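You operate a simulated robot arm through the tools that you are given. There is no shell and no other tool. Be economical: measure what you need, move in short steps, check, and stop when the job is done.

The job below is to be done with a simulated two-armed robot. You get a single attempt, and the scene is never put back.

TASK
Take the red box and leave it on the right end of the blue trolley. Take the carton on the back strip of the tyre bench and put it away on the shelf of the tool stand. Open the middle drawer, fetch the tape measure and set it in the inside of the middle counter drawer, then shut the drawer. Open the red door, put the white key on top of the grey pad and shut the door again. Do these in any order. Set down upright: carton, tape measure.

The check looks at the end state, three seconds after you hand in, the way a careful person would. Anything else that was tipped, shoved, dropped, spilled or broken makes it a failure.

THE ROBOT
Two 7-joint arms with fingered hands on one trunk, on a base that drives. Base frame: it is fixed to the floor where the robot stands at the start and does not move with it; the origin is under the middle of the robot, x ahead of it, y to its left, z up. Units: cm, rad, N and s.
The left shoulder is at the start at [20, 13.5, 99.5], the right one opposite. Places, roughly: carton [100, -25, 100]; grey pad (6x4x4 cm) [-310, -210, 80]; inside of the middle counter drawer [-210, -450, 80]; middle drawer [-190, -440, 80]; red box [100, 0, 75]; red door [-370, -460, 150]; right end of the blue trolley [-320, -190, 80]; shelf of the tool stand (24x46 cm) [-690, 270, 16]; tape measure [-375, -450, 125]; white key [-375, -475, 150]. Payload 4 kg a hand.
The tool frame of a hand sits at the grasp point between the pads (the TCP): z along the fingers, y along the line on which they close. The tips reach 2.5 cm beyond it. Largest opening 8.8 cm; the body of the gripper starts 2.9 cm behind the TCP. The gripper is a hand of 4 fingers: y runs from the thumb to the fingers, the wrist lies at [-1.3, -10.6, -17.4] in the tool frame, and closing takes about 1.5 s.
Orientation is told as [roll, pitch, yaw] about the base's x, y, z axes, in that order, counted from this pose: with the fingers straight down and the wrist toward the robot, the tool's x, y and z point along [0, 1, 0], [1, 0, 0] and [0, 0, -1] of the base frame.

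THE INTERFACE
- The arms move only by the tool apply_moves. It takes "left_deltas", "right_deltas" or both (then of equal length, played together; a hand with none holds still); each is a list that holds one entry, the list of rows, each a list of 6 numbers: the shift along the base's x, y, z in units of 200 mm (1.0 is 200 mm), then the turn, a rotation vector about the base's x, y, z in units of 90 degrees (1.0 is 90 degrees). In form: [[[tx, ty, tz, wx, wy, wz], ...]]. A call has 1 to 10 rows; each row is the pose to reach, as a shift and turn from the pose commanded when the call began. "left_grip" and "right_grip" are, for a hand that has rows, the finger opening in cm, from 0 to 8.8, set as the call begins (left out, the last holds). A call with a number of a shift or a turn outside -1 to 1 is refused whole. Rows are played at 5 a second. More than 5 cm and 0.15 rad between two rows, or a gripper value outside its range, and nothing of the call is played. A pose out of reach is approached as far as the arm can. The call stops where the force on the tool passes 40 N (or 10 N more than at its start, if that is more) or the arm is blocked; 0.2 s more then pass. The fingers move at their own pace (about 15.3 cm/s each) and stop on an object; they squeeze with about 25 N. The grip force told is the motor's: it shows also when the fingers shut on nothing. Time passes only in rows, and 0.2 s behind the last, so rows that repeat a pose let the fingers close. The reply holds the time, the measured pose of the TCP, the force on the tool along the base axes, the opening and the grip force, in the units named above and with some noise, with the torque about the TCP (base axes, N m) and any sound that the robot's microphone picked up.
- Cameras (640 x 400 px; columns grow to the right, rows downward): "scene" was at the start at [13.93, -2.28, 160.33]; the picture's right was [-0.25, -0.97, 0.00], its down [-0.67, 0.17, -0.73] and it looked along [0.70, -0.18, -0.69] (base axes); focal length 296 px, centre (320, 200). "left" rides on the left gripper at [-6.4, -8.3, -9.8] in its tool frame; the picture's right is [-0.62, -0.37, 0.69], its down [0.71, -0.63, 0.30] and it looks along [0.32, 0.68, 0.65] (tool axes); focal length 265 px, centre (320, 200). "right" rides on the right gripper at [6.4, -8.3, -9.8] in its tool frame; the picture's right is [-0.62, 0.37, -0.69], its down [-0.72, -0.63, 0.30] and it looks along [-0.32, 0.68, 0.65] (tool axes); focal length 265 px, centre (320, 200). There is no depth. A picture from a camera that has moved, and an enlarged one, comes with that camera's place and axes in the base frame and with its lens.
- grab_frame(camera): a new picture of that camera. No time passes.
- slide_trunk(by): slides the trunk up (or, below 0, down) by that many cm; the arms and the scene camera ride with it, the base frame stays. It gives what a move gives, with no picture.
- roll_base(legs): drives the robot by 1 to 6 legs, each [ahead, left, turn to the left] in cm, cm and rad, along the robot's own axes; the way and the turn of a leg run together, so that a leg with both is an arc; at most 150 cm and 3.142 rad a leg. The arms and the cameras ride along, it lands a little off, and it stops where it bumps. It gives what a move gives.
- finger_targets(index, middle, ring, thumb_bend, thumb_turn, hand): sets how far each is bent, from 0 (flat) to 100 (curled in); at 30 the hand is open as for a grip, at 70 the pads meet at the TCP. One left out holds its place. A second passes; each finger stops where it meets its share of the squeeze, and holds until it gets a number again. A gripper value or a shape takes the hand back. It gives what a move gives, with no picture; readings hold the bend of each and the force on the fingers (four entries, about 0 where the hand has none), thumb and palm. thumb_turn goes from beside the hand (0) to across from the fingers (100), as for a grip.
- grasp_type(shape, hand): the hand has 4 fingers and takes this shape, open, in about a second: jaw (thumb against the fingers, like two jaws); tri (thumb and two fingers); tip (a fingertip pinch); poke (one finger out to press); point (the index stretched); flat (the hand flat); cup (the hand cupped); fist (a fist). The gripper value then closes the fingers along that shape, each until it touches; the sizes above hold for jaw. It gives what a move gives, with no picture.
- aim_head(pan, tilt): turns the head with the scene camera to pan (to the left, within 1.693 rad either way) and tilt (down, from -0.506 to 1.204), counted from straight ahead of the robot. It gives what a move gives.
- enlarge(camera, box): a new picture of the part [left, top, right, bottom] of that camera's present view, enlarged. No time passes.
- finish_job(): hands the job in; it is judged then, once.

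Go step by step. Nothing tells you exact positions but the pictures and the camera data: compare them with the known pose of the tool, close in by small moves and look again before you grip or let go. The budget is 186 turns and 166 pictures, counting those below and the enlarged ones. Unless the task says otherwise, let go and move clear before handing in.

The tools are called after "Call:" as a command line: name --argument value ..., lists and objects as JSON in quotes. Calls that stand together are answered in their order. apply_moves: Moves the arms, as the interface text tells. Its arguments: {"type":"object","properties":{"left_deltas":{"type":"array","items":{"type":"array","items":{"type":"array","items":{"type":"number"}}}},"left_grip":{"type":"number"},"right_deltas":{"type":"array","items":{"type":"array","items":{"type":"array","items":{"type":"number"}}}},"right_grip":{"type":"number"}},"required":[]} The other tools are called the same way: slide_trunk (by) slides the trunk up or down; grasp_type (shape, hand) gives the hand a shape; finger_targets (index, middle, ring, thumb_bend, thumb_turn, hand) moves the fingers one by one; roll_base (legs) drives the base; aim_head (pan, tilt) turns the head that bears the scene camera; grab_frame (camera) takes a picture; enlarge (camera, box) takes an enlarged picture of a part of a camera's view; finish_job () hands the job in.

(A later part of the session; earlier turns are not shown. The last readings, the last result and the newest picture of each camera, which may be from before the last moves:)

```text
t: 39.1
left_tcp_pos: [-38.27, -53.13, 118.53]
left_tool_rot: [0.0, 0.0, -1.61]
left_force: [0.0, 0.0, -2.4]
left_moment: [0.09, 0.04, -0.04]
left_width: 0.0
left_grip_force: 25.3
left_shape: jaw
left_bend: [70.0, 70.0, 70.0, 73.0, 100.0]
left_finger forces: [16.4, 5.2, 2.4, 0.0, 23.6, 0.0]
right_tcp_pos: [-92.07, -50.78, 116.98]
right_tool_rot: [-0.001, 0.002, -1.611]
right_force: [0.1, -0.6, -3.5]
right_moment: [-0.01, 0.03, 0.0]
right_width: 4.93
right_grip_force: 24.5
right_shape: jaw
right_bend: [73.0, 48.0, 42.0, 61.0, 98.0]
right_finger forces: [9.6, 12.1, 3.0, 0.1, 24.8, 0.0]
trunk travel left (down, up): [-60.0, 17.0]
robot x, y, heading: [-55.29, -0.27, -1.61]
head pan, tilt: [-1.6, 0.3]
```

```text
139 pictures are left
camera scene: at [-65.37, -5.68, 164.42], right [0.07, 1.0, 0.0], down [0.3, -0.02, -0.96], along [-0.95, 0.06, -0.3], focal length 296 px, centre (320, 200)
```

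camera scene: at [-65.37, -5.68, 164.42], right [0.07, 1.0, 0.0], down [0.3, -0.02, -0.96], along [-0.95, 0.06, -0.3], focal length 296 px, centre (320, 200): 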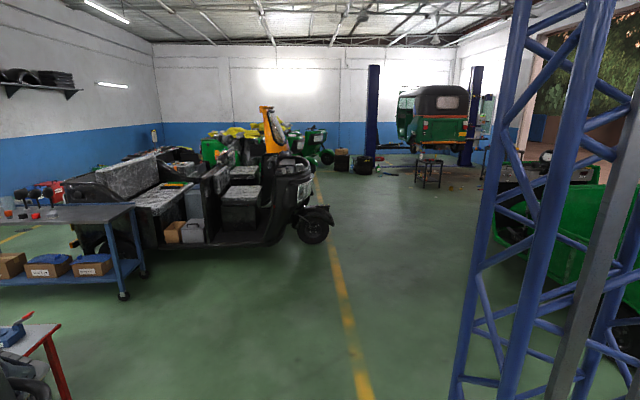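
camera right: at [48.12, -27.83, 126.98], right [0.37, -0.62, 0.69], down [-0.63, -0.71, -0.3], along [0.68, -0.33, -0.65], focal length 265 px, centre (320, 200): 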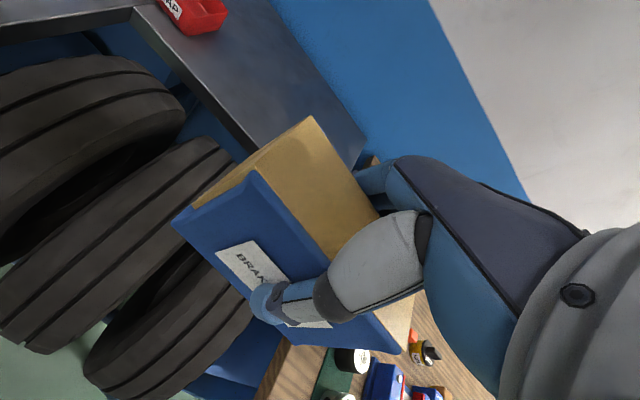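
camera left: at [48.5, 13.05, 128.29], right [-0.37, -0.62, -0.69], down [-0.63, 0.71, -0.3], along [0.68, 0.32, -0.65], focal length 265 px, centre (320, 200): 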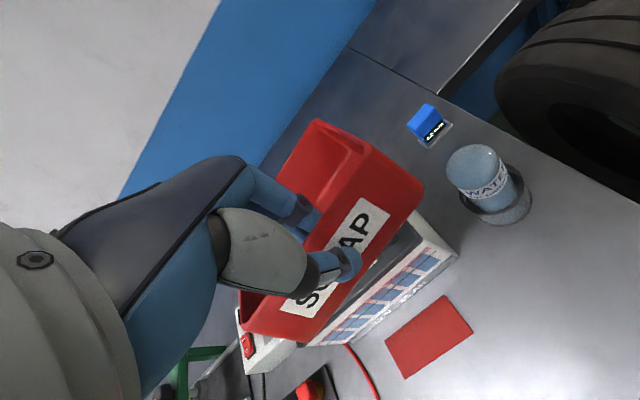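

Map so far:
- The blue trolley is at x ≈ -295…-350, y ≈ -280…-165.
- The tool chest and a small red table are nearer.
- The counter is on the far wall, with the little red cabinet beside it.
- The tool stand is far off, beyond the tuk-tuks.

I'll strafe along y ≈ 0 to face the trolley's right end from its +y side.

Call:
roll_base --legs '[[0, 0, 0.04], [0, -130, 0], [0, -134, 0]]'

Call:
aim_head --pan 0 --tilt 0.5

Call:
grab_frame --camera "scene"

```text
t: 52.5
left_tcp_pos: [-304.18, -48.12, 118.58]
left_tool_rot: [-0.001, -0.001, -1.584]
left_force: [0.6, -0.7, -3.1]
left_moment: [0.13, 0.02, -0.03]
left_width: 0.0
left_grip_force: 25.0
left_shape: jaw
left_bend: [70.0, 70.0, 70.0, 73.0, 100.0]
left_finger forces: [16.5, 5.1, 2.5, 0.0, 23.6, 0.0]
right_tcp_pos: [-357.96, -47.15, 117.04]
right_tool_rot: [0.001, 0.002, -1.585]
right_force: [-0.2, -0.9, -3.1]
right_moment: [0.0, 0.01, 0.0]
right_width: 4.92
right_grip_force: 24.9
right_shape: jaw
right_bend: [73.0, 48.0, 42.0, 61.0, 98.0]
right_finger forces: [9.6, 12.2, 3.1, 0.0, 24.9, 0.0]
trunk travel left (down, up): [-60.0, 17.0]
robot x, y, heading: [-322.88, 4.23, -1.589]
head pan, tilt: [-1.6, 0.3]
```

```text
t: 54.1
left_tcp_pos: [-304.03, -48.22, 118.55]
left_tool_rot: [0.0, -0.001, -1.583]
left_force: [-0.3, -0.6, -3.0]
left_moment: [0.1, 0.06, 0.0]
left_width: 0.01
left_grip_force: 25.0
left_shape: jaw
left_bend: [70.0, 70.0, 70.0, 73.0, 100.0]
left_finger forces: [16.6, 5.2, 2.5, 0.1, 23.6, 0.0]
right_tcp_pos: [-357.91, -47.13, 117.05]
right_tool_rot: [-0.001, 0.002, -1.584]
right_force: [1.5, -0.1, -2.0]
right_moment: [-0.02, -0.03, 0.01]
right_width: 4.89
right_grip_force: 25.1
right_shape: jaw
right_bend: [73.0, 48.0, 42.0, 61.0, 98.0]
right_finger forces: [9.6, 12.1, 3.1, 0.0, 24.9, 0.0]
trunk travel left (down, up): [-60.0, 17.0]
robot x, y, heading: [-323.22, 4.17, -1.587]
head pan, tilt: [0.0, 0.499]
```

```text
138 pictures are left
camera scene: at [-323.22, -11.01, 162.58], right [-1.0, 0.01, 0.0], down [0.01, 0.48, -0.88], along [-0.01, -0.88, -0.48], focal length 296 px, centre (320, 200)
```

scene: 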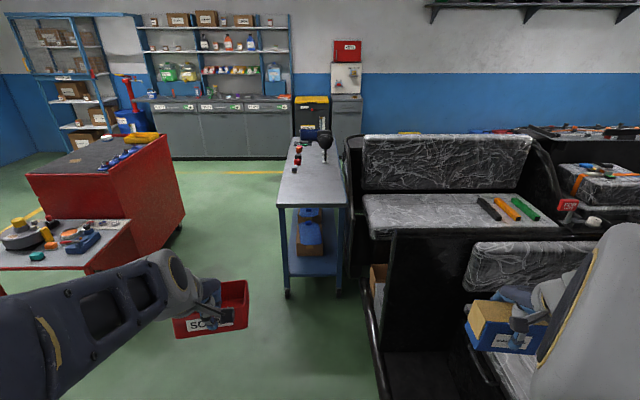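

The trolley's right (near) end is bare, but the tuk-tuk's body flanks it at x < -358. I'll shift left and approach to y ≈ -85.

Call:
roll_base --legs '[[0, 20, 0.016], [84, 0, 0]]'

Call:
aim_head --pan -0.15 --tilt 0.75

Call:
grab_frame --camera "scene"

```text
t: 59.8
left_tcp_pos: [-283.98, -131.89, 118.56]
left_tool_rot: [0.001, 0.0, -1.578]
left_force: [-0.1, -0.2, -3.1]
left_moment: [0.1, 0.06, 0.0]
left_width: 0.01
left_grip_force: 24.7
left_shape: jaw
left_bend: [70.0, 70.0, 70.0, 73.0, 100.0]
left_finger forces: [16.6, 5.2, 2.5, 0.1, 23.7, 0.0]
right_tcp_pos: [-337.73, -131.2, 116.97]
right_tool_rot: [0.0, 0.002, -1.577]
right_force: [-0.4, -0.5, -3.5]
right_moment: [-0.01, 0.01, -0.01]
right_width: 4.91
right_grip_force: 25.1
right_shape: jaw
right_bend: [73.0, 48.0, 42.0, 61.0, 98.0]
right_finger forces: [9.7, 12.0, 3.1, 0.1, 24.9, 0.0]
trunk travel left (down, up): [-60.0, 17.0]
robot x, y, heading: [-302.89, -79.53, -1.581]
head pan, tilt: [0.0, 0.499]
```

```text
t: 60.6
left_tcp_pos: [-283.85, -131.82, 118.49]
left_tool_rot: [-0.001, 0.001, -1.578]
left_force: [0.3, -1.4, -1.7]
left_moment: [0.09, 0.05, -0.01]
left_width: 0.0
left_grip_force: 25.1
left_shape: jaw
left_bend: [70.0, 70.0, 70.0, 73.0, 100.0]
left_finger forces: [16.6, 4.9, 2.5, 0.1, 23.5, 0.0]
right_tcp_pos: [-337.72, -131.22, 117.03]
right_tool_rot: [-0.001, 0.002, -1.576]
right_force: [0.2, 1.3, -2.7]
right_moment: [-0.01, -0.01, 0.0]
right_width: 4.9
right_grip_force: 24.6
right_shape: jaw
right_bend: [73.0, 48.0, 42.0, 61.0, 98.0]
right_finger forces: [9.6, 12.1, 3.1, 0.0, 24.9, 0.0]
trunk travel left (down, up): [-60.0, 17.0]
robot x, y, heading: [-303.02, -79.54, -1.578]
head pan, tilt: [-0.15, 0.75]
```

```text
137 pictures are left
camera scene: at [-304.54, -93.83, 160.39], right [-0.99, 0.16, 0.0], down [0.11, 0.67, -0.73], along [-0.11, -0.72, -0.68], focal length 296 px, centre (320, 200)
```

scene: 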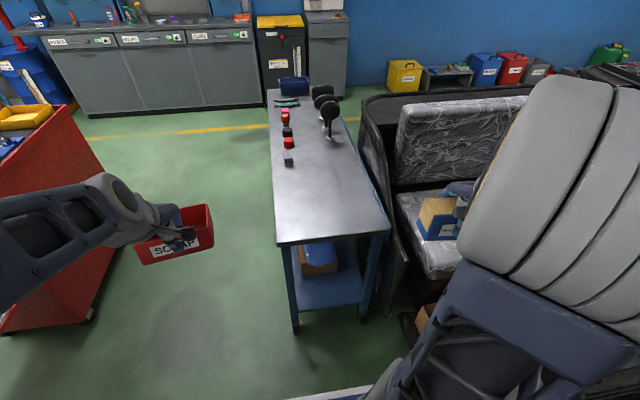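

The trolley top is at z ≈ 78 with its near edge at y ≈ -160, and the grey pad is around (-308, -211). I'll zoom in on the tabletop.

Call:
enlarge --camera "scene" --box '[240, 70, 400, 170]'

```text
4.00 times, centred on (320, 120) of scene
camera zoom: at [-304.54, -93.83, 160.39], right [-0.99, 0.16, 0.0], down [0.11, 0.67, -0.73], along [-0.11, -0.72, -0.68], focal length 1183 px, centre (320, 520)
```

zoom: 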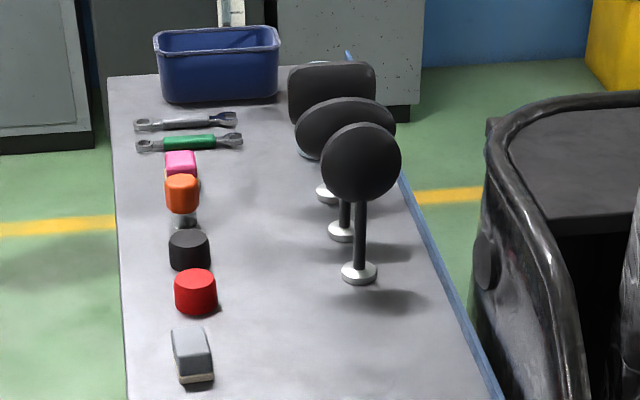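

The pad is a small block at about (-308, -211), so the bin can go at about (-319, -178), clear of it. I'll drive 14 cm closer and carry the bin over the end.

Call:
roll_base --legs '[[14, 0, 0.01]]'

Call:
apply_moves --left_deltas '[[[-0.15, -0.12, 0, 0, 0, 0], [-0.3, -0.25, 0, 0, 0, 0], [-0.45, -0.37, 0, 0, 0, 0], [-0.6, -0.5, 0, 0, 0, 0], [-0.75, -0.6, 0, 0, 0, 0], [-0.9, -0.7, 0, 0, 0, 0]]]'

Call:
apply_moves --left_deltas '[[[-0.15, -0.12, 0, 0, 0, 0], [-0.3, -0.24, 0, 0, 0, 0], [-0.45, -0.36, 0, 0, 0, 0], [-0.6, -0.48, -0.1, 0, 0, 0], [-0.8, -0.58, -0.2, 0, 0, 0], [-0.85, -0.62, -0.35, 0, 0, 0]]]'

Call:
grab_frame --camera "scene"

Call:
grab_frame --camera "left"

```text
t: 61.9
left_tcp_pos: [-283.35, -145.74, 118.48]
left_tool_rot: [0.001, 0.001, -1.568]
left_force: [0.4, 0.1, -1.8]
left_moment: [0.11, 0.05, 0.01]
left_width: 0.0
left_grip_force: 24.6
left_shape: jaw
left_bend: [70.0, 70.0, 70.0, 73.0, 100.0]
left_finger forces: [16.6, 5.1, 2.5, 0.0, 23.7, 0.0]
right_tcp_pos: [-337.21, -145.64, 116.97]
right_tool_rot: [-0.001, 0.003, -1.567]
right_force: [-0.3, -0.9, -3.1]
right_moment: [-0.03, -0.01, 0.0]
right_width: 4.87
right_grip_force: 25.1
right_shape: jaw
right_bend: [73.0, 48.0, 42.0, 61.0, 98.0]
right_finger forces: [9.6, 12.2, 3.1, 0.1, 25.1, 0.0]
trunk travel left (down, up): [-60.0, 17.0]
robot x, y, heading: [-303.28, -93.6, -1.567]
head pan, tilt: [-0.15, 0.75]
```

```text
t: 63.3
left_tcp_pos: [-301.46, -159.84, 118.41]
left_tool_rot: [0.002, 0.003, -1.566]
left_force: [0.5, 0.0, -2.9]
left_moment: [0.11, 0.03, -0.02]
left_width: 0.03
left_grip_force: 25.4
left_shape: jaw
left_bend: [70.0, 70.0, 70.0, 73.0, 100.0]
left_finger forces: [17.2, 4.6, 2.3, 0.1, 23.5, 0.0]
right_tcp_pos: [-337.18, -145.67, 117.06]
right_tool_rot: [-0.001, 0.002, -1.568]
right_force: [1.2, 0.0, -3.2]
right_moment: [-0.02, -0.02, 0.05]
right_width: 4.85
right_grip_force: 25.0
right_shape: jaw
right_bend: [73.0, 48.0, 42.0, 61.0, 98.0]
right_finger forces: [9.6, 12.2, 3.1, 0.0, 25.0, 0.0]
trunk travel left (down, up): [-60.0, 17.0]
robot x, y, heading: [-303.3, -93.48, -1.555]
head pan, tilt: [-0.15, 0.75]
```

```text
t: 64.7
left_tcp_pos: [-318.42, -172.16, 111.67]
left_tool_rot: [0.0, 0.0, -1.566]
left_force: [-0.2, 0.7, -1.7]
left_moment: [0.12, 0.05, -0.01]
left_width: 0.01
left_grip_force: 24.8
left_shape: jaw
left_bend: [70.0, 70.0, 70.0, 73.0, 100.0]
left_finger forces: [17.2, 4.7, 2.1, 0.0, 23.7, 0.0]
right_tcp_pos: [-337.22, -145.77, 116.94]
right_tool_rot: [-0.001, 0.001, -1.568]
right_force: [-0.2, 0.4, -2.3]
right_moment: [0.0, 0.04, 0.01]
right_width: 4.88
right_grip_force: 25.4
right_shape: jaw
right_bend: [73.0, 48.0, 42.0, 61.0, 98.0]
right_finger forces: [9.7, 12.1, 3.0, 0.0, 24.9, 0.0]
trunk travel left (down, up): [-60.0, 17.0]
robot x, y, heading: [-303.06, -93.6, -1.564]
head pan, tilt: [-0.15, 0.75]
```

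```text
135 pictures are left
camera scene: at [-304.39, -108.0, 160.38], right [-0.99, 0.15, 0.0], down [0.1, 0.67, -0.73], along [-0.11, -0.72, -0.68], focal length 296 px, centre (320, 200)
```

scene: 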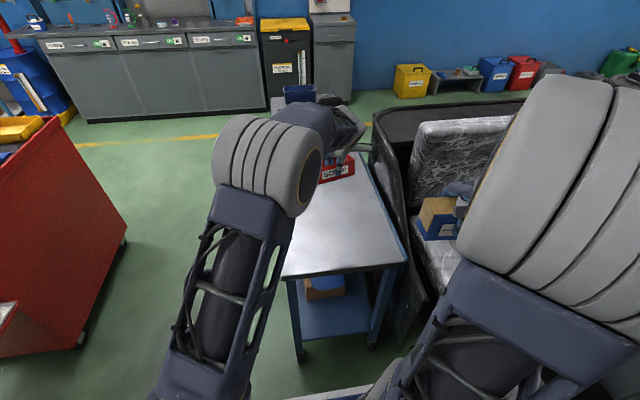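

```text
134 pictures are left
camera left: at [-324.92, -163.87, 121.39], right [-0.62, 0.37, -0.69], down [0.71, 0.63, -0.3], along [0.33, -0.68, -0.65], focal length 265 px, centre (320, 200)
```

left: 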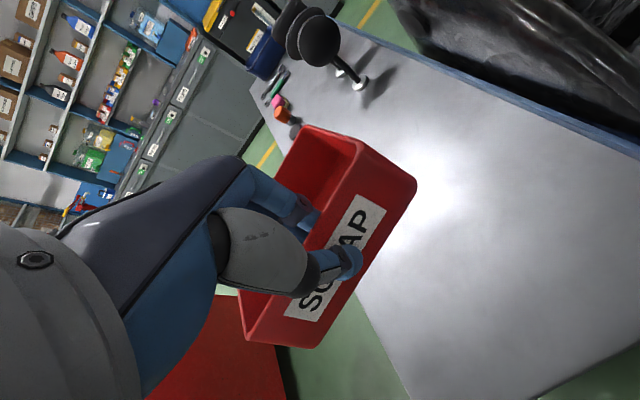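

The bin droops about 16° away from me. I'll tilt the hand to level it, lower to z ≈ 90 and check.

Call:
apply_moves --left_deltas '[[[0, 0, -0.1, -0.06, 0, 0], [0, -0.02, -0.3, -0.12, 0, 0], [0, -0.04, -0.5, -0.18, 0, 0], [0, -0.06, -0.7, -0.18, 0, 0], [0, -0.08, -0.9, -0.18, 0, 0], [0, -0.1, -1.0, -0.18, 0, 0]]]'

Call:
grab_frame --camera "left"

Call:
enlarge --camera "scene" --box '[240, 100, 440, 225]'

```text
t: 66.1
left_tcp_pos: [-318.37, -174.39, 91.69]
left_tool_rot: [0.0, -0.284, -1.565]
left_force: [0.5, -0.7, -3.5]
left_moment: [0.17, 0.06, 0.0]
left_width: 0.0
left_grip_force: 25.5
left_shape: jaw
left_bend: [70.0, 70.0, 70.0, 73.0, 100.0]
left_finger forces: [17.3, 4.4, 2.0, 0.0, 23.8, 0.0]
right_tcp_pos: [-337.33, -145.71, 117.06]
right_tool_rot: [0.001, 0.003, -1.567]
right_force: [-0.3, -0.5, -3.4]
right_moment: [-0.04, -0.01, -0.01]
right_width: 4.91
right_grip_force: 25.1
right_shape: jaw
right_bend: [73.0, 48.0, 42.0, 61.0, 98.0]
right_finger forces: [9.6, 12.1, 3.1, 0.0, 24.9, 0.0]
trunk travel left (down, up): [-60.0, 17.0]
robot x, y, heading: [-303.36, -93.71, -1.566]
head pan, tilt: [-0.15, 0.75]
```

```text
133 pictures are left
camera left: at [-324.83, -163.6, 98.63], right [-0.62, 0.16, -0.77], down [0.71, 0.52, -0.47], along [0.33, -0.84, -0.44], focal length 265 px, centre (320, 200)
```

left: 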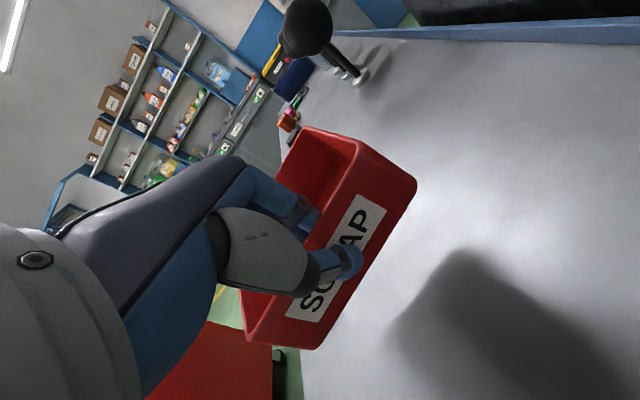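

```text
3.20 times, centred on (340, 162) of scene
camera zoom: at [-304.41, -108.0, 160.39], right [-0.99, 0.15, 0.0], down [0.1, 0.67, -0.73], along [-0.11, -0.72, -0.68], focal length 946 px, centre (256, 320)
```

zoom: 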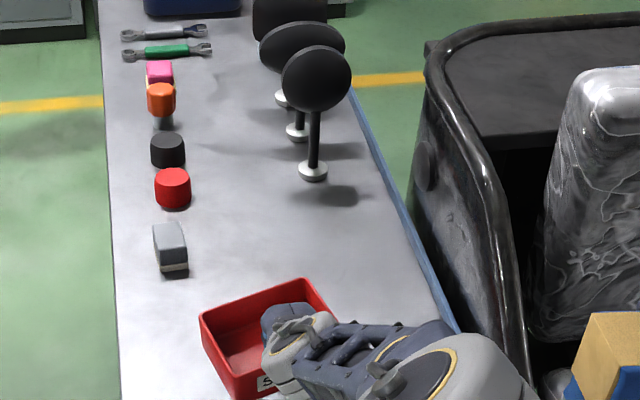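

The bin sits above free tabletop at about (-318, -178). I'll lower in small steps and watch the force.

Call:
apply_moves --left_deltas '[[[0, 0, -0.1, 0, 0, 0], [0, 0, -0.2, 0, 0, 0], [0, 0, -0.28, 0, 0, 0]]]'

Call:
apply_moves --left_deltas '[[[0, 0, -0.04, 0, 0, 0], [0, 0, -0.07, 0, 0, 0]]]'

Call:
grab_frame --camera "left"

Call:
enlarge --camera "scene" --box '[240, 100, 440, 225]'

```text
t: 66.9
left_tcp_pos: [-318.43, -174.1, 85.96]
left_tool_rot: [-0.003, -0.28, -1.566]
left_force: [0.2, 0.5, -2.6]
left_moment: [0.17, 0.01, 0.0]
left_width: 0.0
left_grip_force: 25.1
left_shape: jaw
left_bend: [70.0, 70.0, 70.0, 73.0, 100.0]
left_finger forces: [17.3, 4.4, 1.9, 0.0, 23.8, 0.0]
right_tcp_pos: [-337.15, -145.75, 117.07]
right_tool_rot: [-0.001, 0.003, -1.568]
right_force: [-0.5, 0.9, -2.2]
right_moment: [0.01, -0.01, -0.01]
right_width: 4.89
right_grip_force: 25.1
right_shape: jaw
right_bend: [73.0, 48.0, 42.0, 61.0, 98.0]
right_finger forces: [9.6, 12.1, 3.1, 0.0, 24.9, 0.0]
trunk travel left (down, up): [-60.0, 17.0]
robot x, y, heading: [-303.35, -93.75, -1.568]
head pan, tilt: [-0.15, 0.75]
```

```text
t: 67.5
left_tcp_pos: [-318.62, -174.19, 84.61]
left_tool_rot: [-0.002, -0.283, -1.568]
left_force: [-1.1, 0.1, -2.4]
left_moment: [0.15, 0.07, 0.01]
left_width: 0.01
left_grip_force: 24.8
left_shape: jaw
left_bend: [70.0, 70.0, 70.0, 73.0, 100.0]
left_finger forces: [17.3, 4.4, 1.9, 0.1, 23.8, 0.0]
right_tcp_pos: [-337.26, -145.73, 117.16]
right_tool_rot: [0.0, 0.004, -1.566]
right_force: [0.5, -0.6, -3.1]
right_moment: [0.0, 0.02, -0.04]
right_width: 4.85
right_grip_force: 24.3
right_shape: jaw
right_bend: [73.0, 48.0, 42.0, 61.0, 98.0]
right_finger forces: [9.7, 12.2, 3.1, 0.1, 24.9, 0.0]
trunk travel left (down, up): [-60.0, 17.0]
robot x, y, heading: [-302.61, -93.43, -1.565]
head pan, tilt: [-0.15, 0.75]
```

```text
131 pictures are left
camera left: at [-325.01, -163.49, 91.58], right [-0.62, 0.16, -0.77], down [0.71, 0.52, -0.47], along [0.33, -0.84, -0.44], focal length 265 px, centre (320, 200)
```

left: 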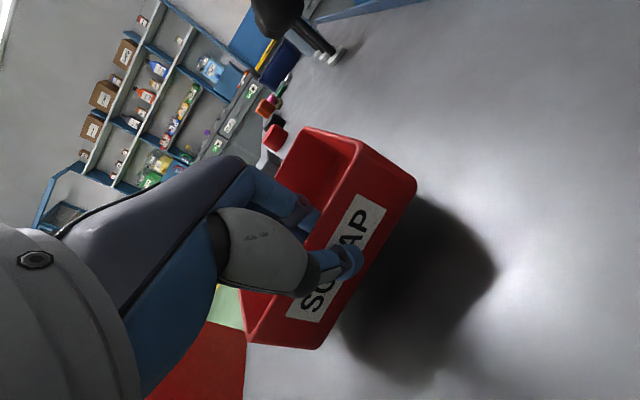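

```text
3.20 times, centred on (340, 162) of scene
camera zoom: at [-304.41, -108.02, 160.38], right [-0.99, 0.15, 0.0], down [0.1, 0.67, -0.73], along [-0.11, -0.72, -0.68], focal length 946 px, centre (256, 320)
```

zoom: 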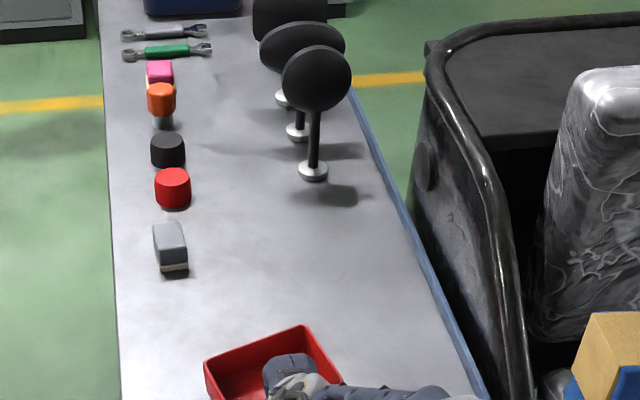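

There's still a gap, so I'll keep lowering until contact.

Call:
apply_moves --left_deltas '[[[0, 0, -0.04, 0, 0, 0], [0, 0, -0.08, 0, 0, 0], [0, 0, -0.08, 0, 0, 0]]]'

Call:
apply_moves --left_deltas '[[[0, 0, -0.03, 0, 0, 0], [0, 0, -0.06, 0, 0, 0], [0, 0, -0.06, 0, 0, 0]]]'

Call:
grab_frame --camera "left"

```text
t: 68.3
left_tcp_pos: [-318.45, -174.13, 82.95]
left_tool_rot: [-0.002, -0.283, -1.567]
left_force: [-1.4, 0.2, -2.7]
left_moment: [0.14, 0.02, -0.01]
left_width: 0.02
left_grip_force: 25.1
left_shape: jaw
left_bend: [70.0, 70.0, 70.0, 73.0, 100.0]
left_finger forces: [17.1, 4.5, 1.9, 0.0, 23.8, 0.0]
right_tcp_pos: [-337.16, -145.63, 117.0]
right_tool_rot: [-0.001, 0.001, -1.569]
right_force: [0.3, -0.2, -3.6]
right_moment: [0.02, 0.01, 0.03]
right_width: 4.89
right_grip_force: 24.7
right_shape: jaw
right_bend: [73.0, 48.0, 42.0, 61.0, 98.0]
right_finger forces: [9.8, 12.1, 3.1, 0.0, 24.9, 0.0]
trunk travel left (down, up): [-60.0, 17.0]
robot x, y, heading: [-302.97, -94.01, -1.568]
head pan, tilt: [-0.15, 0.75]
```

```text
t: 69.1
left_tcp_pos: [-318.54, -174.24, 82.19]
left_tool_rot: [-0.006, -0.289, -1.566]
left_force: [1.9, 4.8, 31.5]
left_moment: [0.27, 0.04, -0.04]
left_width: 0.0
left_grip_force: 24.7
left_shape: jaw
left_bend: [70.0, 70.0, 70.0, 74.0, 100.0]
left_finger forces: [20.8, 6.9, 2.9, 0.0, 33.5, 0.1]
right_tcp_pos: [-337.15, -145.62, 117.23]
right_tool_rot: [0.0, -0.001, -1.568]
right_force: [-0.3, -0.2, -3.6]
right_moment: [-0.05, 0.0, -0.01]
right_width: 4.87
right_grip_force: 24.4
right_shape: jaw
right_bend: [73.0, 48.0, 42.0, 61.0, 98.0]
right_finger forces: [9.7, 12.1, 3.2, 0.1, 24.9, 0.1]
trunk travel left (down, up): [-60.0, 17.0]
robot x, y, heading: [-303.25, -93.37, -1.565]
head pan, tilt: [-0.15, 0.75]
```

```text
129 pictures are left
camera left: at [-324.94, -163.57, 89.2], right [-0.62, 0.15, -0.77], down [0.71, 0.52, -0.47], along [0.33, -0.84, -0.43], focal length 265 px, centre (320, 200)
```

left: 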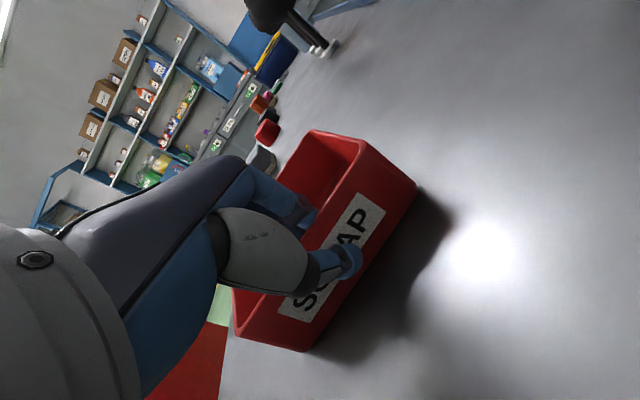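

It's in contact. I'll relax by 0.5 cm and open.

Call:
apply_moves --left_deltas '[[[0, 0, 0.025, 0, 0, 0], [0, 0, 0.025, 0, 0, 0]]]'

Call:
apply_moves --left_deltas '[[[0, 0, 0, 0, 0, 0], [0, 0, 0, 0, 0, 0], [0, 0, 0, 0, 0, 0], [0, 0, 0, 0, 0, 0], [0, 0, 0, 0, 0, 0], [0, 0, 0, 0, 0, 0]]]' --left_grip 6.5

Call:
grab_frame --camera "left"

```text
t: 69.7
left_tcp_pos: [-318.4, -174.21, 82.3]
left_tool_rot: [-0.002, -0.283, -1.568]
left_force: [-2.1, -1.6, 16.7]
left_moment: [0.04, 0.02, -0.06]
left_width: 0.0
left_grip_force: 25.3
left_shape: jaw
left_bend: [70.0, 70.0, 70.0, 74.0, 100.0]
left_finger forces: [19.0, 7.0, 2.9, 0.0, 27.0, 0.0]
right_tcp_pos: [-337.3, -145.67, 117.05]
right_tool_rot: [0.0, 0.002, -1.568]
right_force: [0.6, 0.4, -2.4]
right_moment: [-0.06, 0.01, 0.02]
right_width: 4.89
right_grip_force: 25.0
right_shape: jaw
right_bend: [73.0, 48.0, 42.0, 61.0, 98.0]
right_finger forces: [9.7, 12.1, 3.0, 0.1, 24.9, 0.0]
trunk travel left (down, up): [-60.0, 17.0]
robot x, y, heading: [-303.29, -93.31, -1.571]
head pan, tilt: [-0.15, 0.75]
```

```text
t: 71.1
left_tcp_pos: [-318.42, -174.17, 82.34]
left_tool_rot: [-0.002, -0.281, -1.566]
left_force: [-0.5, 0.0, -0.4]
left_moment: [0.02, 0.0, -0.05]
left_width: 6.5
left_grip_force: 0.1
left_shape: jaw
left_bend: [27.0, 36.0, 33.0, 55.0, 99.0]
left_finger forces: [0.1, 0.1, 0.1, 0.0, 0.0, 0.0]
right_tcp_pos: [-337.19, -145.67, 117.05]
right_tool_rot: [0.0, 0.002, -1.566]
right_force: [-0.2, 0.0, -3.3]
right_moment: [-0.01, -0.02, 0.03]
right_width: 4.88
right_grip_force: 24.7
right_shape: jaw
right_bend: [73.0, 48.0, 42.0, 61.0, 98.0]
right_finger forces: [9.6, 12.0, 3.0, 0.0, 24.9, 0.1]
trunk travel left (down, up): [-60.0, 17.0]
robot x, y, heading: [-303.01, -93.51, -1.568]
head pan, tilt: [-0.15, 0.75]
```

```text
128 pictures are left
camera left: at [-324.93, -163.51, 89.31], right [-0.62, 0.16, -0.77], down [0.71, 0.52, -0.47], along [0.33, -0.84, -0.44], focal length 265 px, centre (320, 200)
```

left: 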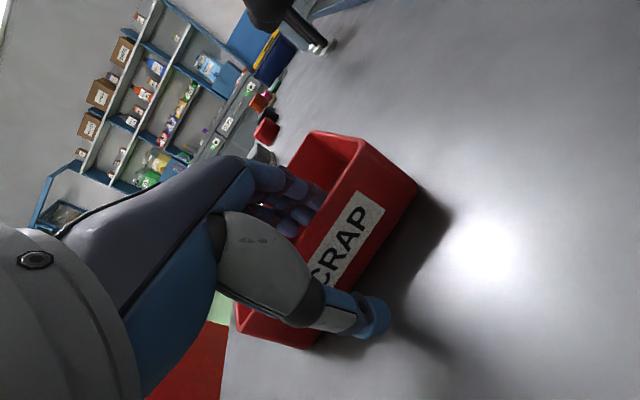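

Released. I'll raise the left hand clear.

Call:
apply_moves --left_deltas '[[[0, 0.02, 0.12, 0, 0, 0], [0, 0.05, 0.3, 0, 0, 0], [0, 0.08, 0.5, 0, 0, 0], [0, 0.1, 0.7, 0.06, 0, 0], [0, 0.1, 0.9, 0.12, 0, 0], [0.0, 0.1, 1.0, 0.18, 0, 0]]]'

Call:
apply_moves --left_deltas '[[[0.2, 0.12, 0.1, 0, 0, 0], [0.4, 0.24, 0.2, 0, 0, 0], [0.6, 0.36, 0.3, 0, 0, 0], [0.8, 0.48, 0.4, 0, 0, 0], [1.0, 0.6, 0.5, 0, 0, 0]]]'

Call:
apply_moves --left_deltas '[[[0.2, 0.12, 0.1, 0, 0, 0], [0.4, 0.24, 0.2, 0, 0, 0], [0.6, 0.36, 0.2, 0, 0, 0], [0.8, 0.48, 0.2, 0, 0, 0]]]'

Call:
enlarge --camera "scene" --box '[220, 80, 460, 230]'

```text
t: 72.5
left_tcp_pos: [-318.64, -172.18, 102.47]
left_tool_rot: [0.0, 0.001, -1.567]
left_force: [0.5, 0.6, -0.4]
left_moment: [0.0, -0.04, -0.01]
left_width: 6.49
left_grip_force: 0.0
left_shape: jaw
left_bend: [27.0, 36.0, 33.0, 55.0, 99.0]
left_finger forces: [0.0, 0.0, 0.1, 0.0, 0.1, 0.1]
right_tcp_pos: [-337.27, -145.62, 117.01]
right_tool_rot: [0.001, 0.002, -1.567]
right_force: [-0.1, -0.2, -2.7]
right_moment: [0.02, 0.02, -0.03]
right_width: 4.87
right_grip_force: 24.4
right_shape: jaw
right_bend: [73.0, 48.0, 42.0, 61.0, 98.0]
right_finger forces: [9.6, 12.2, 3.1, 0.0, 25.0, 0.0]
trunk travel left (down, up): [-60.0, 17.0]
robot x, y, heading: [-303.37, -93.79, -1.562]
head pan, tilt: [-0.15, 0.75]
```

```text
refused: row 1 steps farther than a row can; nothing moved
```

```text
refused: row 1 steps farther than a row can; nothing moved
```

```text
2.67 times, centred on (340, 155) of scene
camera zoom: at [-304.43, -108.01, 160.38], right [-0.99, 0.15, 0.0], down [0.1, 0.67, -0.73], along [-0.11, -0.72, -0.68], focal length 789 px, centre (267, 320)
```

zoom: 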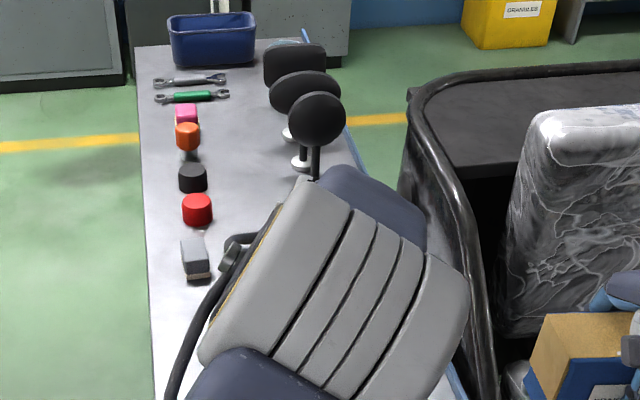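

Call:
apply_moves --left_deltas '[[[0.15, 0.12, 0.1, 0, 0, 0], [0.3, 0.24, 0.2, 0, 0, 0], [0.45, 0.36, 0.3, 0, 0, 0], [0.6, 0.48, 0.4, 0, 0, 0], [0.75, 0.6, 0.5, 0, 0, 0], [0.9, 0.72, 0.6, 0, 0, 0]]]'

Call:
apply_moves --left_deltas '[[[0.15, 0.12, 0.05, 0, 0, 0], [0.3, 0.24, 0.1, 0, 0, 0], [0.45, 0.36, 0.1, 0, 0, 0], [0.6, 0.48, 0.1, 0, 0, 0], [0.75, 0.6, 0.1, 0, 0, 0], [0.9, 0.7, 0.1, 0, 0, 0]]]'

Call:
enlarge --camera "scene" --box '[220, 80, 460, 230]'

```text
t: 73.9
left_tcp_pos: [-300.51, -157.78, 114.33]
left_tool_rot: [0.0, 0.002, -1.568]
left_force: [-0.6, -0.8, 0.0]
left_moment: [0.01, 0.01, 0.01]
left_width: 6.48
left_grip_force: 0.1
left_shape: jaw
left_bend: [27.0, 36.0, 33.0, 55.0, 99.0]
left_finger forces: [0.0, 0.1, 0.0, 0.0, 0.1, 0.1]
right_tcp_pos: [-337.32, -145.8, 116.97]
right_tool_rot: [-0.001, 0.003, -1.568]
right_force: [-0.3, 0.4, -1.8]
right_moment: [-0.03, 0.0, -0.01]
right_width: 4.9
right_grip_force: 25.1
right_shape: jaw
right_bend: [73.0, 48.0, 42.0, 61.0, 97.0]
right_finger forces: [9.7, 12.1, 3.2, 0.0, 24.7, 0.0]
trunk travel left (down, up): [-60.0, 17.0]
robot x, y, heading: [-303.06, -93.67, -1.562]
head pan, tilt: [-0.15, 0.75]
```

```text
t: 75.3
left_tcp_pos: [-282.36, -143.82, 116.32]
left_tool_rot: [0.0, 0.002, -1.567]
left_force: [0.9, -0.6, -0.1]
left_moment: [0.01, 0.01, 0.01]
left_width: 6.5
left_grip_force: 0.0
left_shape: jaw
left_bend: [27.0, 36.0, 33.0, 55.0, 99.0]
left_finger forces: [0.0, 0.1, 0.0, 0.1, 0.0, 0.0]
right_tcp_pos: [-337.28, -145.77, 117.0]
right_tool_rot: [0.0, 0.001, -1.567]
right_force: [0.8, 0.0, -3.5]
right_moment: [0.01, 0.03, -0.01]
right_width: 4.87
right_grip_force: 24.9
right_shape: jaw
right_bend: [73.0, 48.0, 43.0, 61.0, 97.0]
right_finger forces: [9.6, 12.2, 3.1, 0.1, 24.9, 0.0]
trunk travel left (down, up): [-60.0, 17.0]
robot x, y, heading: [-303.56, -93.66, -1.566]
head pan, tilt: [-0.15, 0.75]
```

```text
2.67 times, centred on (340, 155) of scene
camera zoom: at [-304.44, -108.04, 160.38], right [-0.99, 0.15, 0.0], down [0.1, 0.67, -0.73], along [-0.11, -0.72, -0.68], focal length 789 px, centre (267, 320)
```

zoom: 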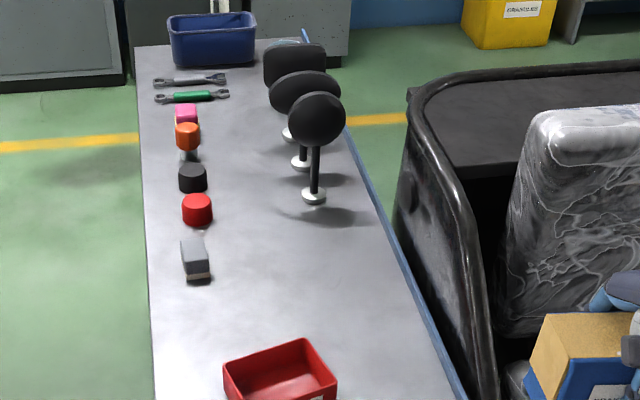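

The bin is set down upright on the trolley's right end. Next I'll take the carton to the tool stand: back out to y ≈ 60, turn to face -x and look.

Call:
roll_base --legs '[[-150, 0, 0], [0, 0, -1.575], [20, -40, 0]]'

Call:
aim_head --pan 0 --tilt 0.3

Call:
grab_frame --camera "scene"

```text
t: 88.8
left_tcp_pos: [-371.14, 76.37, 116.32]
left_tool_rot: [-0.001, 0.001, -3.129]
left_force: [0.2, 0.8, 1.0]
left_moment: [-0.03, 0.0, -0.02]
left_width: 6.52
left_grip_force: 0.1
left_shape: jaw
left_bend: [27.0, 36.0, 33.0, 55.0, 99.0]
left_finger forces: [0.1, 0.0, 0.0, 0.0, 0.0, 0.0]
right_tcp_pos: [-373.62, 131.21, 116.94]
right_tool_rot: [0.0, 0.001, -3.129]
right_force: [0.2, -0.1, -2.9]
right_moment: [0.0, 0.02, -0.01]
right_width: 4.85
right_grip_force: 25.0
right_shape: jaw
right_bend: [74.0, 48.0, 43.0, 61.0, 97.0]
right_finger forces: [9.0, 11.8, 3.2, 0.0, 24.0, 0.1]
trunk travel left (down, up): [-60.0, 17.0]
robot x, y, heading: [-321.68, 97.55, -3.13]
head pan, tilt: [-0.15, 0.75]
```

```text
t: 89.7
left_tcp_pos: [-371.24, 76.36, 116.37]
left_tool_rot: [-0.001, 0.0, -3.128]
left_force: [-0.5, 0.2, 1.0]
left_moment: [0.01, 0.03, 0.0]
left_width: 6.46
left_grip_force: 0.0
left_shape: jaw
left_bend: [27.0, 36.0, 33.0, 55.0, 99.0]
left_finger forces: [0.1, 0.0, 0.0, 0.1, 0.1, 0.0]
right_tcp_pos: [-373.69, 131.28, 117.08]
right_tool_rot: [-0.002, 0.004, -3.13]
right_force: [-0.6, -0.2, -3.0]
right_moment: [0.02, 0.03, -0.01]
right_width: 4.87
right_grip_force: 24.8
right_shape: jaw
right_bend: [74.0, 48.0, 43.0, 61.0, 97.0]
right_finger forces: [9.1, 11.9, 3.0, 0.0, 24.1, 0.0]
trunk travel left (down, up): [-60.0, 17.0]
robot x, y, heading: [-321.25, 97.9, -3.125]
head pan, tilt: [0.0, 0.3]
```

```text
125 pictures are left
camera scene: at [-336.63, 97.16, 164.41], right [-0.01, 1.0, 0.0], down [0.3, 0.0, -0.95], along [-0.95, -0.01, -0.3], focal length 296 px, centre (320, 200)
```

scene: 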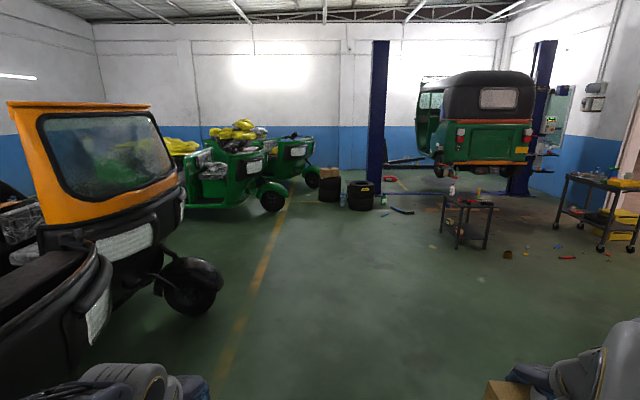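

The tool stand is the little black two-level stand ahead to the right. I'll zoom in.

Call:
enlarge --camera "scene" --box '[400, 170, 560, 270]'

```text
4.00 times, centred on (480, 220) of scene
camera zoom: at [-336.63, 97.16, 164.41], right [-0.01, 1.0, 0.0], down [0.3, 0.0, -0.95], along [-0.95, -0.01, -0.3], focal length 1183 px, centre (-320, 120)
```

zoom: 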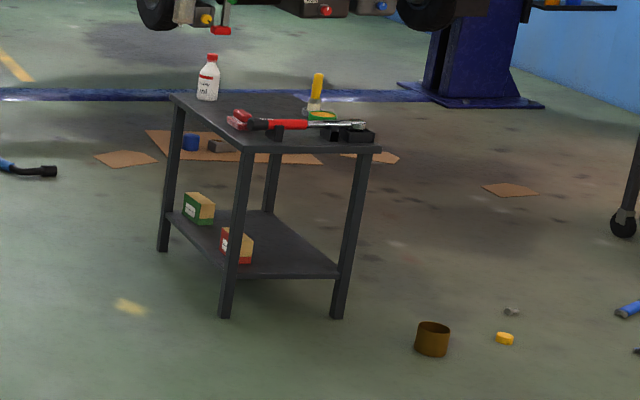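

The stand is at x ≈ -711…-660, y ≈ 258…292. Its top is near z 54 and its shelf at 16, with two boxes on the shelf's left side. The floor on its right is littered, so I'll come at the near end. I'll drive closer and look.

Call:
roll_base --legs '[[95, -65, 0], [95, -65, 0]]'

Call:
aim_head --pan -0.3 --tilt 0.6

Call:
grab_frame --camera "scene"

```text
t: 101.1
left_tcp_pos: [-563.51, 203.77, 116.36]
left_tool_rot: [-0.003, 0.002, -3.124]
left_force: [-0.6, -0.5, -0.1]
left_moment: [0.01, 0.02, 0.01]
left_width: 6.49
left_grip_force: 0.1
left_shape: jaw
left_bend: [27.0, 36.0, 33.0, 55.0, 99.0]
left_finger forces: [0.1, 0.0, 0.0, 0.0, 0.1, 0.0]
right_tcp_pos: [-566.28, 258.6, 117.01]
right_tool_rot: [-0.001, 0.001, -3.124]
right_force: [0.6, 0.0, -3.2]
right_moment: [0.0, -0.01, -0.01]
right_width: 4.84
right_grip_force: 24.9
right_shape: jaw
right_bend: [74.0, 48.0, 43.0, 61.0, 97.0]
right_finger forces: [9.2, 11.9, 3.1, 0.0, 24.0, 0.0]
trunk travel left (down, up): [-60.0, 17.0]
robot x, y, heading: [-513.86, 225.24, -3.124]
head pan, tilt: [0.0, 0.3]
```

```text
t: 101.9
left_tcp_pos: [-563.59, 203.89, 116.28]
left_tool_rot: [0.001, 0.0, -3.122]
left_force: [0.6, -0.3, 0.2]
left_moment: [0.0, -0.02, 0.02]
left_width: 6.49
left_grip_force: 0.1
left_shape: jaw
left_bend: [27.0, 36.0, 33.0, 55.0, 99.0]
left_finger forces: [0.0, 0.1, 0.0, 0.0, 0.1, 0.0]
right_tcp_pos: [-566.29, 258.58, 117.0]
right_tool_rot: [0.0, 0.001, -3.124]
right_force: [0.6, -0.8, -2.7]
right_moment: [-0.03, 0.05, 0.0]
right_width: 4.82
right_grip_force: 24.6
right_shape: jaw
right_bend: [74.0, 48.0, 43.0, 61.0, 97.0]
right_finger forces: [9.1, 11.9, 3.1, 0.0, 24.1, 0.0]
trunk travel left (down, up): [-60.0, 17.0]
robot x, y, heading: [-513.7, 225.1, -3.124]
head pan, tilt: [-0.3, 0.6]
```

```text
123 pictures are left
camera scene: at [-528.27, 227.41, 161.68], right [0.28, 0.96, 0.0], down [0.54, -0.16, -0.83], along [-0.79, 0.23, -0.56], focal length 296 px, centre (320, 200)
```

scene: 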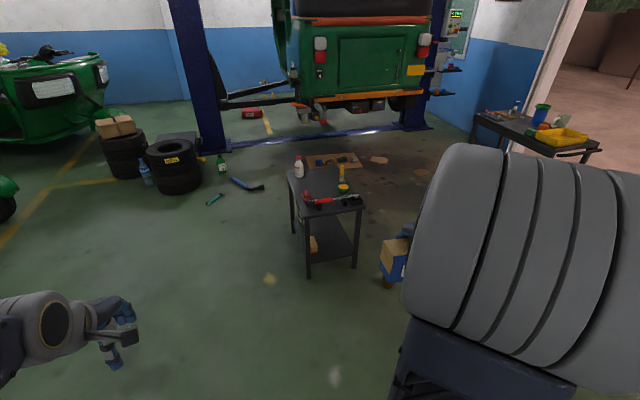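

I'll lower the trunk to look into the shelf.

Call:
slide_trunk --by -50

Call:
grab_frame --camera "scene"

Call:
enlarge --camera "scene" --box '[240, 130, 400, 230]'

```text
refused: -50 is not a number from -40 to 40
```

```text
122 pictures are left
camera scene: at [-528.27, 227.41, 161.68], right [0.28, 0.96, 0.0], down [0.54, -0.16, -0.83], along [-0.79, 0.23, -0.56], focal length 296 px, centre (320, 200)
```

scene: 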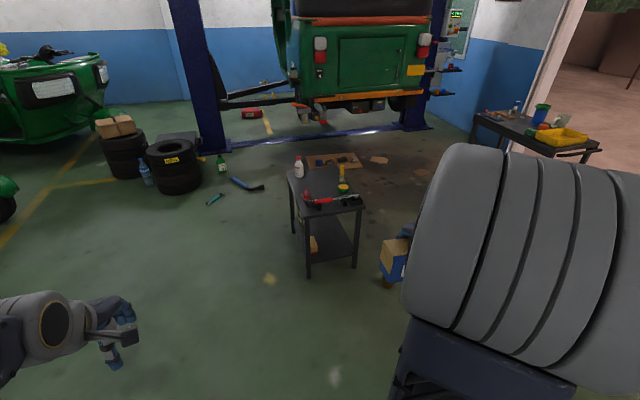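

```text
4.00 times, centred on (320, 180) of scene
camera zoom: at [-528.27, 227.41, 161.68], right [0.28, 0.96, 0.0], down [0.54, -0.16, -0.83], along [-0.79, 0.23, -0.56], focal length 1183 px, centre (320, 280)
```

zoom: 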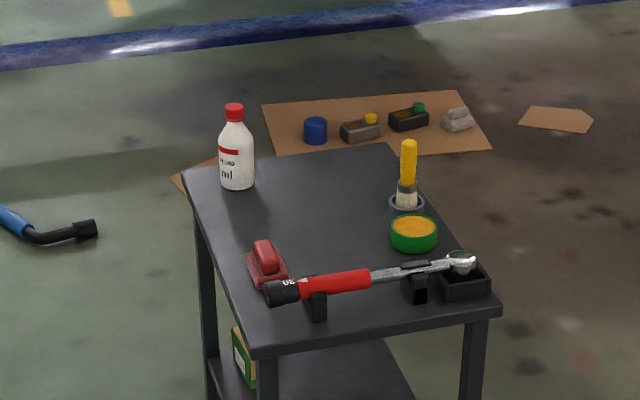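

Call:
slide_trunk --by -40

Call:
enlarge --camera "scene" --box '[220, 80, 460, 230]'

```text
t: 105.7
left_tcp_pos: [-563.74, 203.82, 76.33]
left_tool_rot: [0.0, 0.0, -3.124]
left_force: [0.1, 0.3, 0.5]
left_moment: [0.02, -0.01, -0.01]
left_width: 6.48
left_grip_force: 0.2
left_shape: jaw
left_bend: [27.0, 36.0, 33.0, 55.0, 99.0]
left_finger forces: [0.0, 0.0, 0.1, 0.1, 0.0, 0.1]
right_tcp_pos: [-566.31, 258.62, 77.0]
right_tool_rot: [-0.001, 0.001, -3.123]
right_force: [-0.5, -0.3, -2.8]
right_moment: [0.05, 0.01, 0.0]
right_width: 4.85
right_grip_force: 24.7
right_shape: jaw
right_bend: [74.0, 48.0, 43.0, 61.0, 97.0]
right_finger forces: [9.1, 11.7, 3.0, 0.1, 24.0, 0.0]
trunk travel left (down, up): [-20.0, 57.0]
robot x, y, heading: [-513.73, 225.13, -3.126]
head pan, tilt: [-0.3, 0.6]
```

```text
2.67 times, centred on (340, 155) of scene
camera zoom: at [-528.26, 227.42, 121.67], right [0.28, 0.96, 0.0], down [0.54, -0.16, -0.83], along [-0.79, 0.23, -0.57], focal length 789 px, centre (267, 320)
```

zoom: 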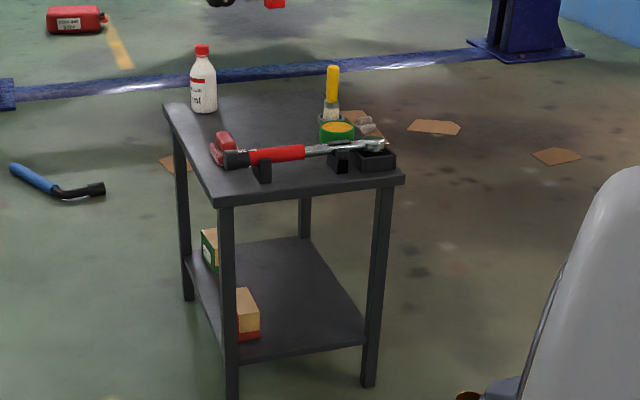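

The shelf spans x -712…-662, y 259…291. The red box there ends at y ≈ 267, so the right-hand half is free. The plan is carton at (-674, 279), entering from the near end with the arm level, so I'll lower the trunk fully and move up.

Call:
roll_base --legs '[[70, -24, -0.015]]'

Call:
slide_trunk --by -20

Call:
aim_head --pan -0.3 --tilt 0.5

Call:
grab_frame --camera "scene"

Call:
grab_frame --camera "right"

```text
t: 109.7
left_tcp_pos: [-634.24, 227.8, 76.35]
left_tool_rot: [-0.001, 0.0, -3.138]
left_force: [-0.4, 0.6, 0.3]
left_moment: [0.02, 0.01, 0.02]
left_width: 6.52
left_grip_force: 0.0
left_shape: jaw
left_bend: [27.0, 36.0, 33.0, 55.0, 99.0]
left_finger forces: [0.1, 0.0, 0.0, 0.0, 0.0, 0.0]
right_tcp_pos: [-636.11, 282.74, 77.0]
right_tool_rot: [-0.001, 0.001, -3.141]
right_force: [0.5, 0.3, -1.9]
right_moment: [0.02, 0.03, 0.02]
right_width: 4.83
right_grip_force: 25.1
right_shape: jaw
right_bend: [74.0, 48.0, 43.0, 61.0, 97.0]
right_finger forces: [9.1, 11.8, 3.1, 0.0, 24.0, 0.1]
trunk travel left (down, up): [-20.0, 57.0]
robot x, y, heading: [-584.02, 248.69, -3.139]
head pan, tilt: [-0.3, 0.6]
```

```text
t: 111.9
left_tcp_pos: [-634.19, 227.78, 56.42]
left_tool_rot: [0.0, -0.001, -3.137]
left_force: [0.6, 0.3, 0.5]
left_moment: [-0.01, -0.01, 0.01]
left_width: 6.49
left_grip_force: 0.1
left_shape: jaw
left_bend: [27.0, 36.0, 33.0, 55.0, 99.0]
left_finger forces: [0.1, 0.0, 0.0, 0.1, 0.0, 0.0]
right_tcp_pos: [-636.02, 282.61, 57.03]
right_tool_rot: [0.001, 0.003, -3.14]
right_force: [-1.2, 0.0, -2.5]
right_moment: [0.03, 0.05, 0.01]
right_width: 4.85
right_grip_force: 25.3
right_shape: jaw
right_bend: [74.0, 48.0, 43.0, 61.0, 97.0]
right_finger forces: [9.1, 11.7, 3.1, 0.0, 24.0, 0.0]
trunk travel left (down, up): [0.0, 77.0]
robot x, y, heading: [-584.02, 248.28, -3.14]
head pan, tilt: [-0.3, 0.6]
```

```text
t: 112.6
left_tcp_pos: [-634.21, 227.85, 56.4]
left_tool_rot: [-0.001, 0.0, -3.137]
left_force: [0.3, -0.4, 0.1]
left_moment: [-0.03, 0.02, 0.03]
left_width: 6.51
left_grip_force: 0.0
left_shape: jaw
left_bend: [27.0, 36.0, 33.0, 55.0, 99.0]
left_finger forces: [0.0, 0.0, 0.1, 0.1, 0.0, 0.0]
right_tcp_pos: [-636.1, 282.73, 57.01]
right_tool_rot: [0.0, 0.002, -3.14]
right_force: [-0.2, -0.1, -2.9]
right_moment: [-0.01, -0.01, -0.01]
right_width: 4.84
right_grip_force: 25.4
right_shape: jaw
right_bend: [74.0, 48.0, 43.0, 61.0, 97.0]
right_finger forces: [9.1, 11.8, 3.1, 0.1, 23.9, 0.0]
trunk travel left (down, up): [0.0, 77.0]
robot x, y, heading: [-584.31, 248.48, -3.135]
head pan, tilt: [-0.3, 0.499]
```

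```text
119 pictures are left
camera scene: at [-598.77, 250.97, 102.57], right [0.29, 0.96, 0.0], down [0.46, -0.14, -0.88], along [-0.84, 0.26, -0.48], focal length 296 px, centre (320, 200)
```

scene: 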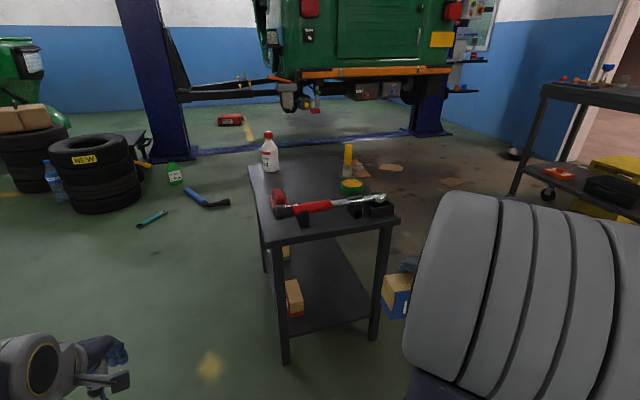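

```text
118 pictures are left
camera right: at [-627.82, 276.31, 66.97], right [-0.37, 0.62, 0.69], down [0.63, 0.72, -0.3], along [-0.68, 0.32, -0.65], focal length 265 px, centre (320, 200)
```

right: 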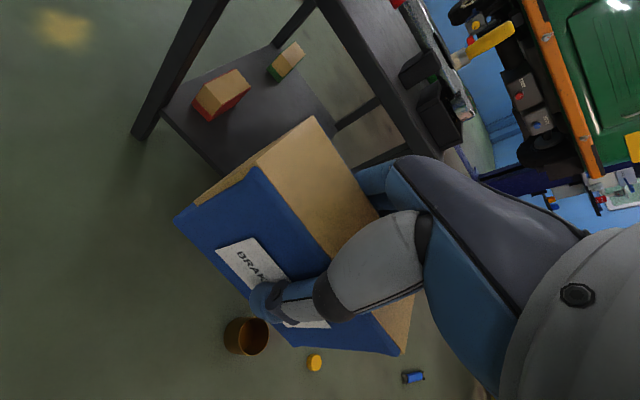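

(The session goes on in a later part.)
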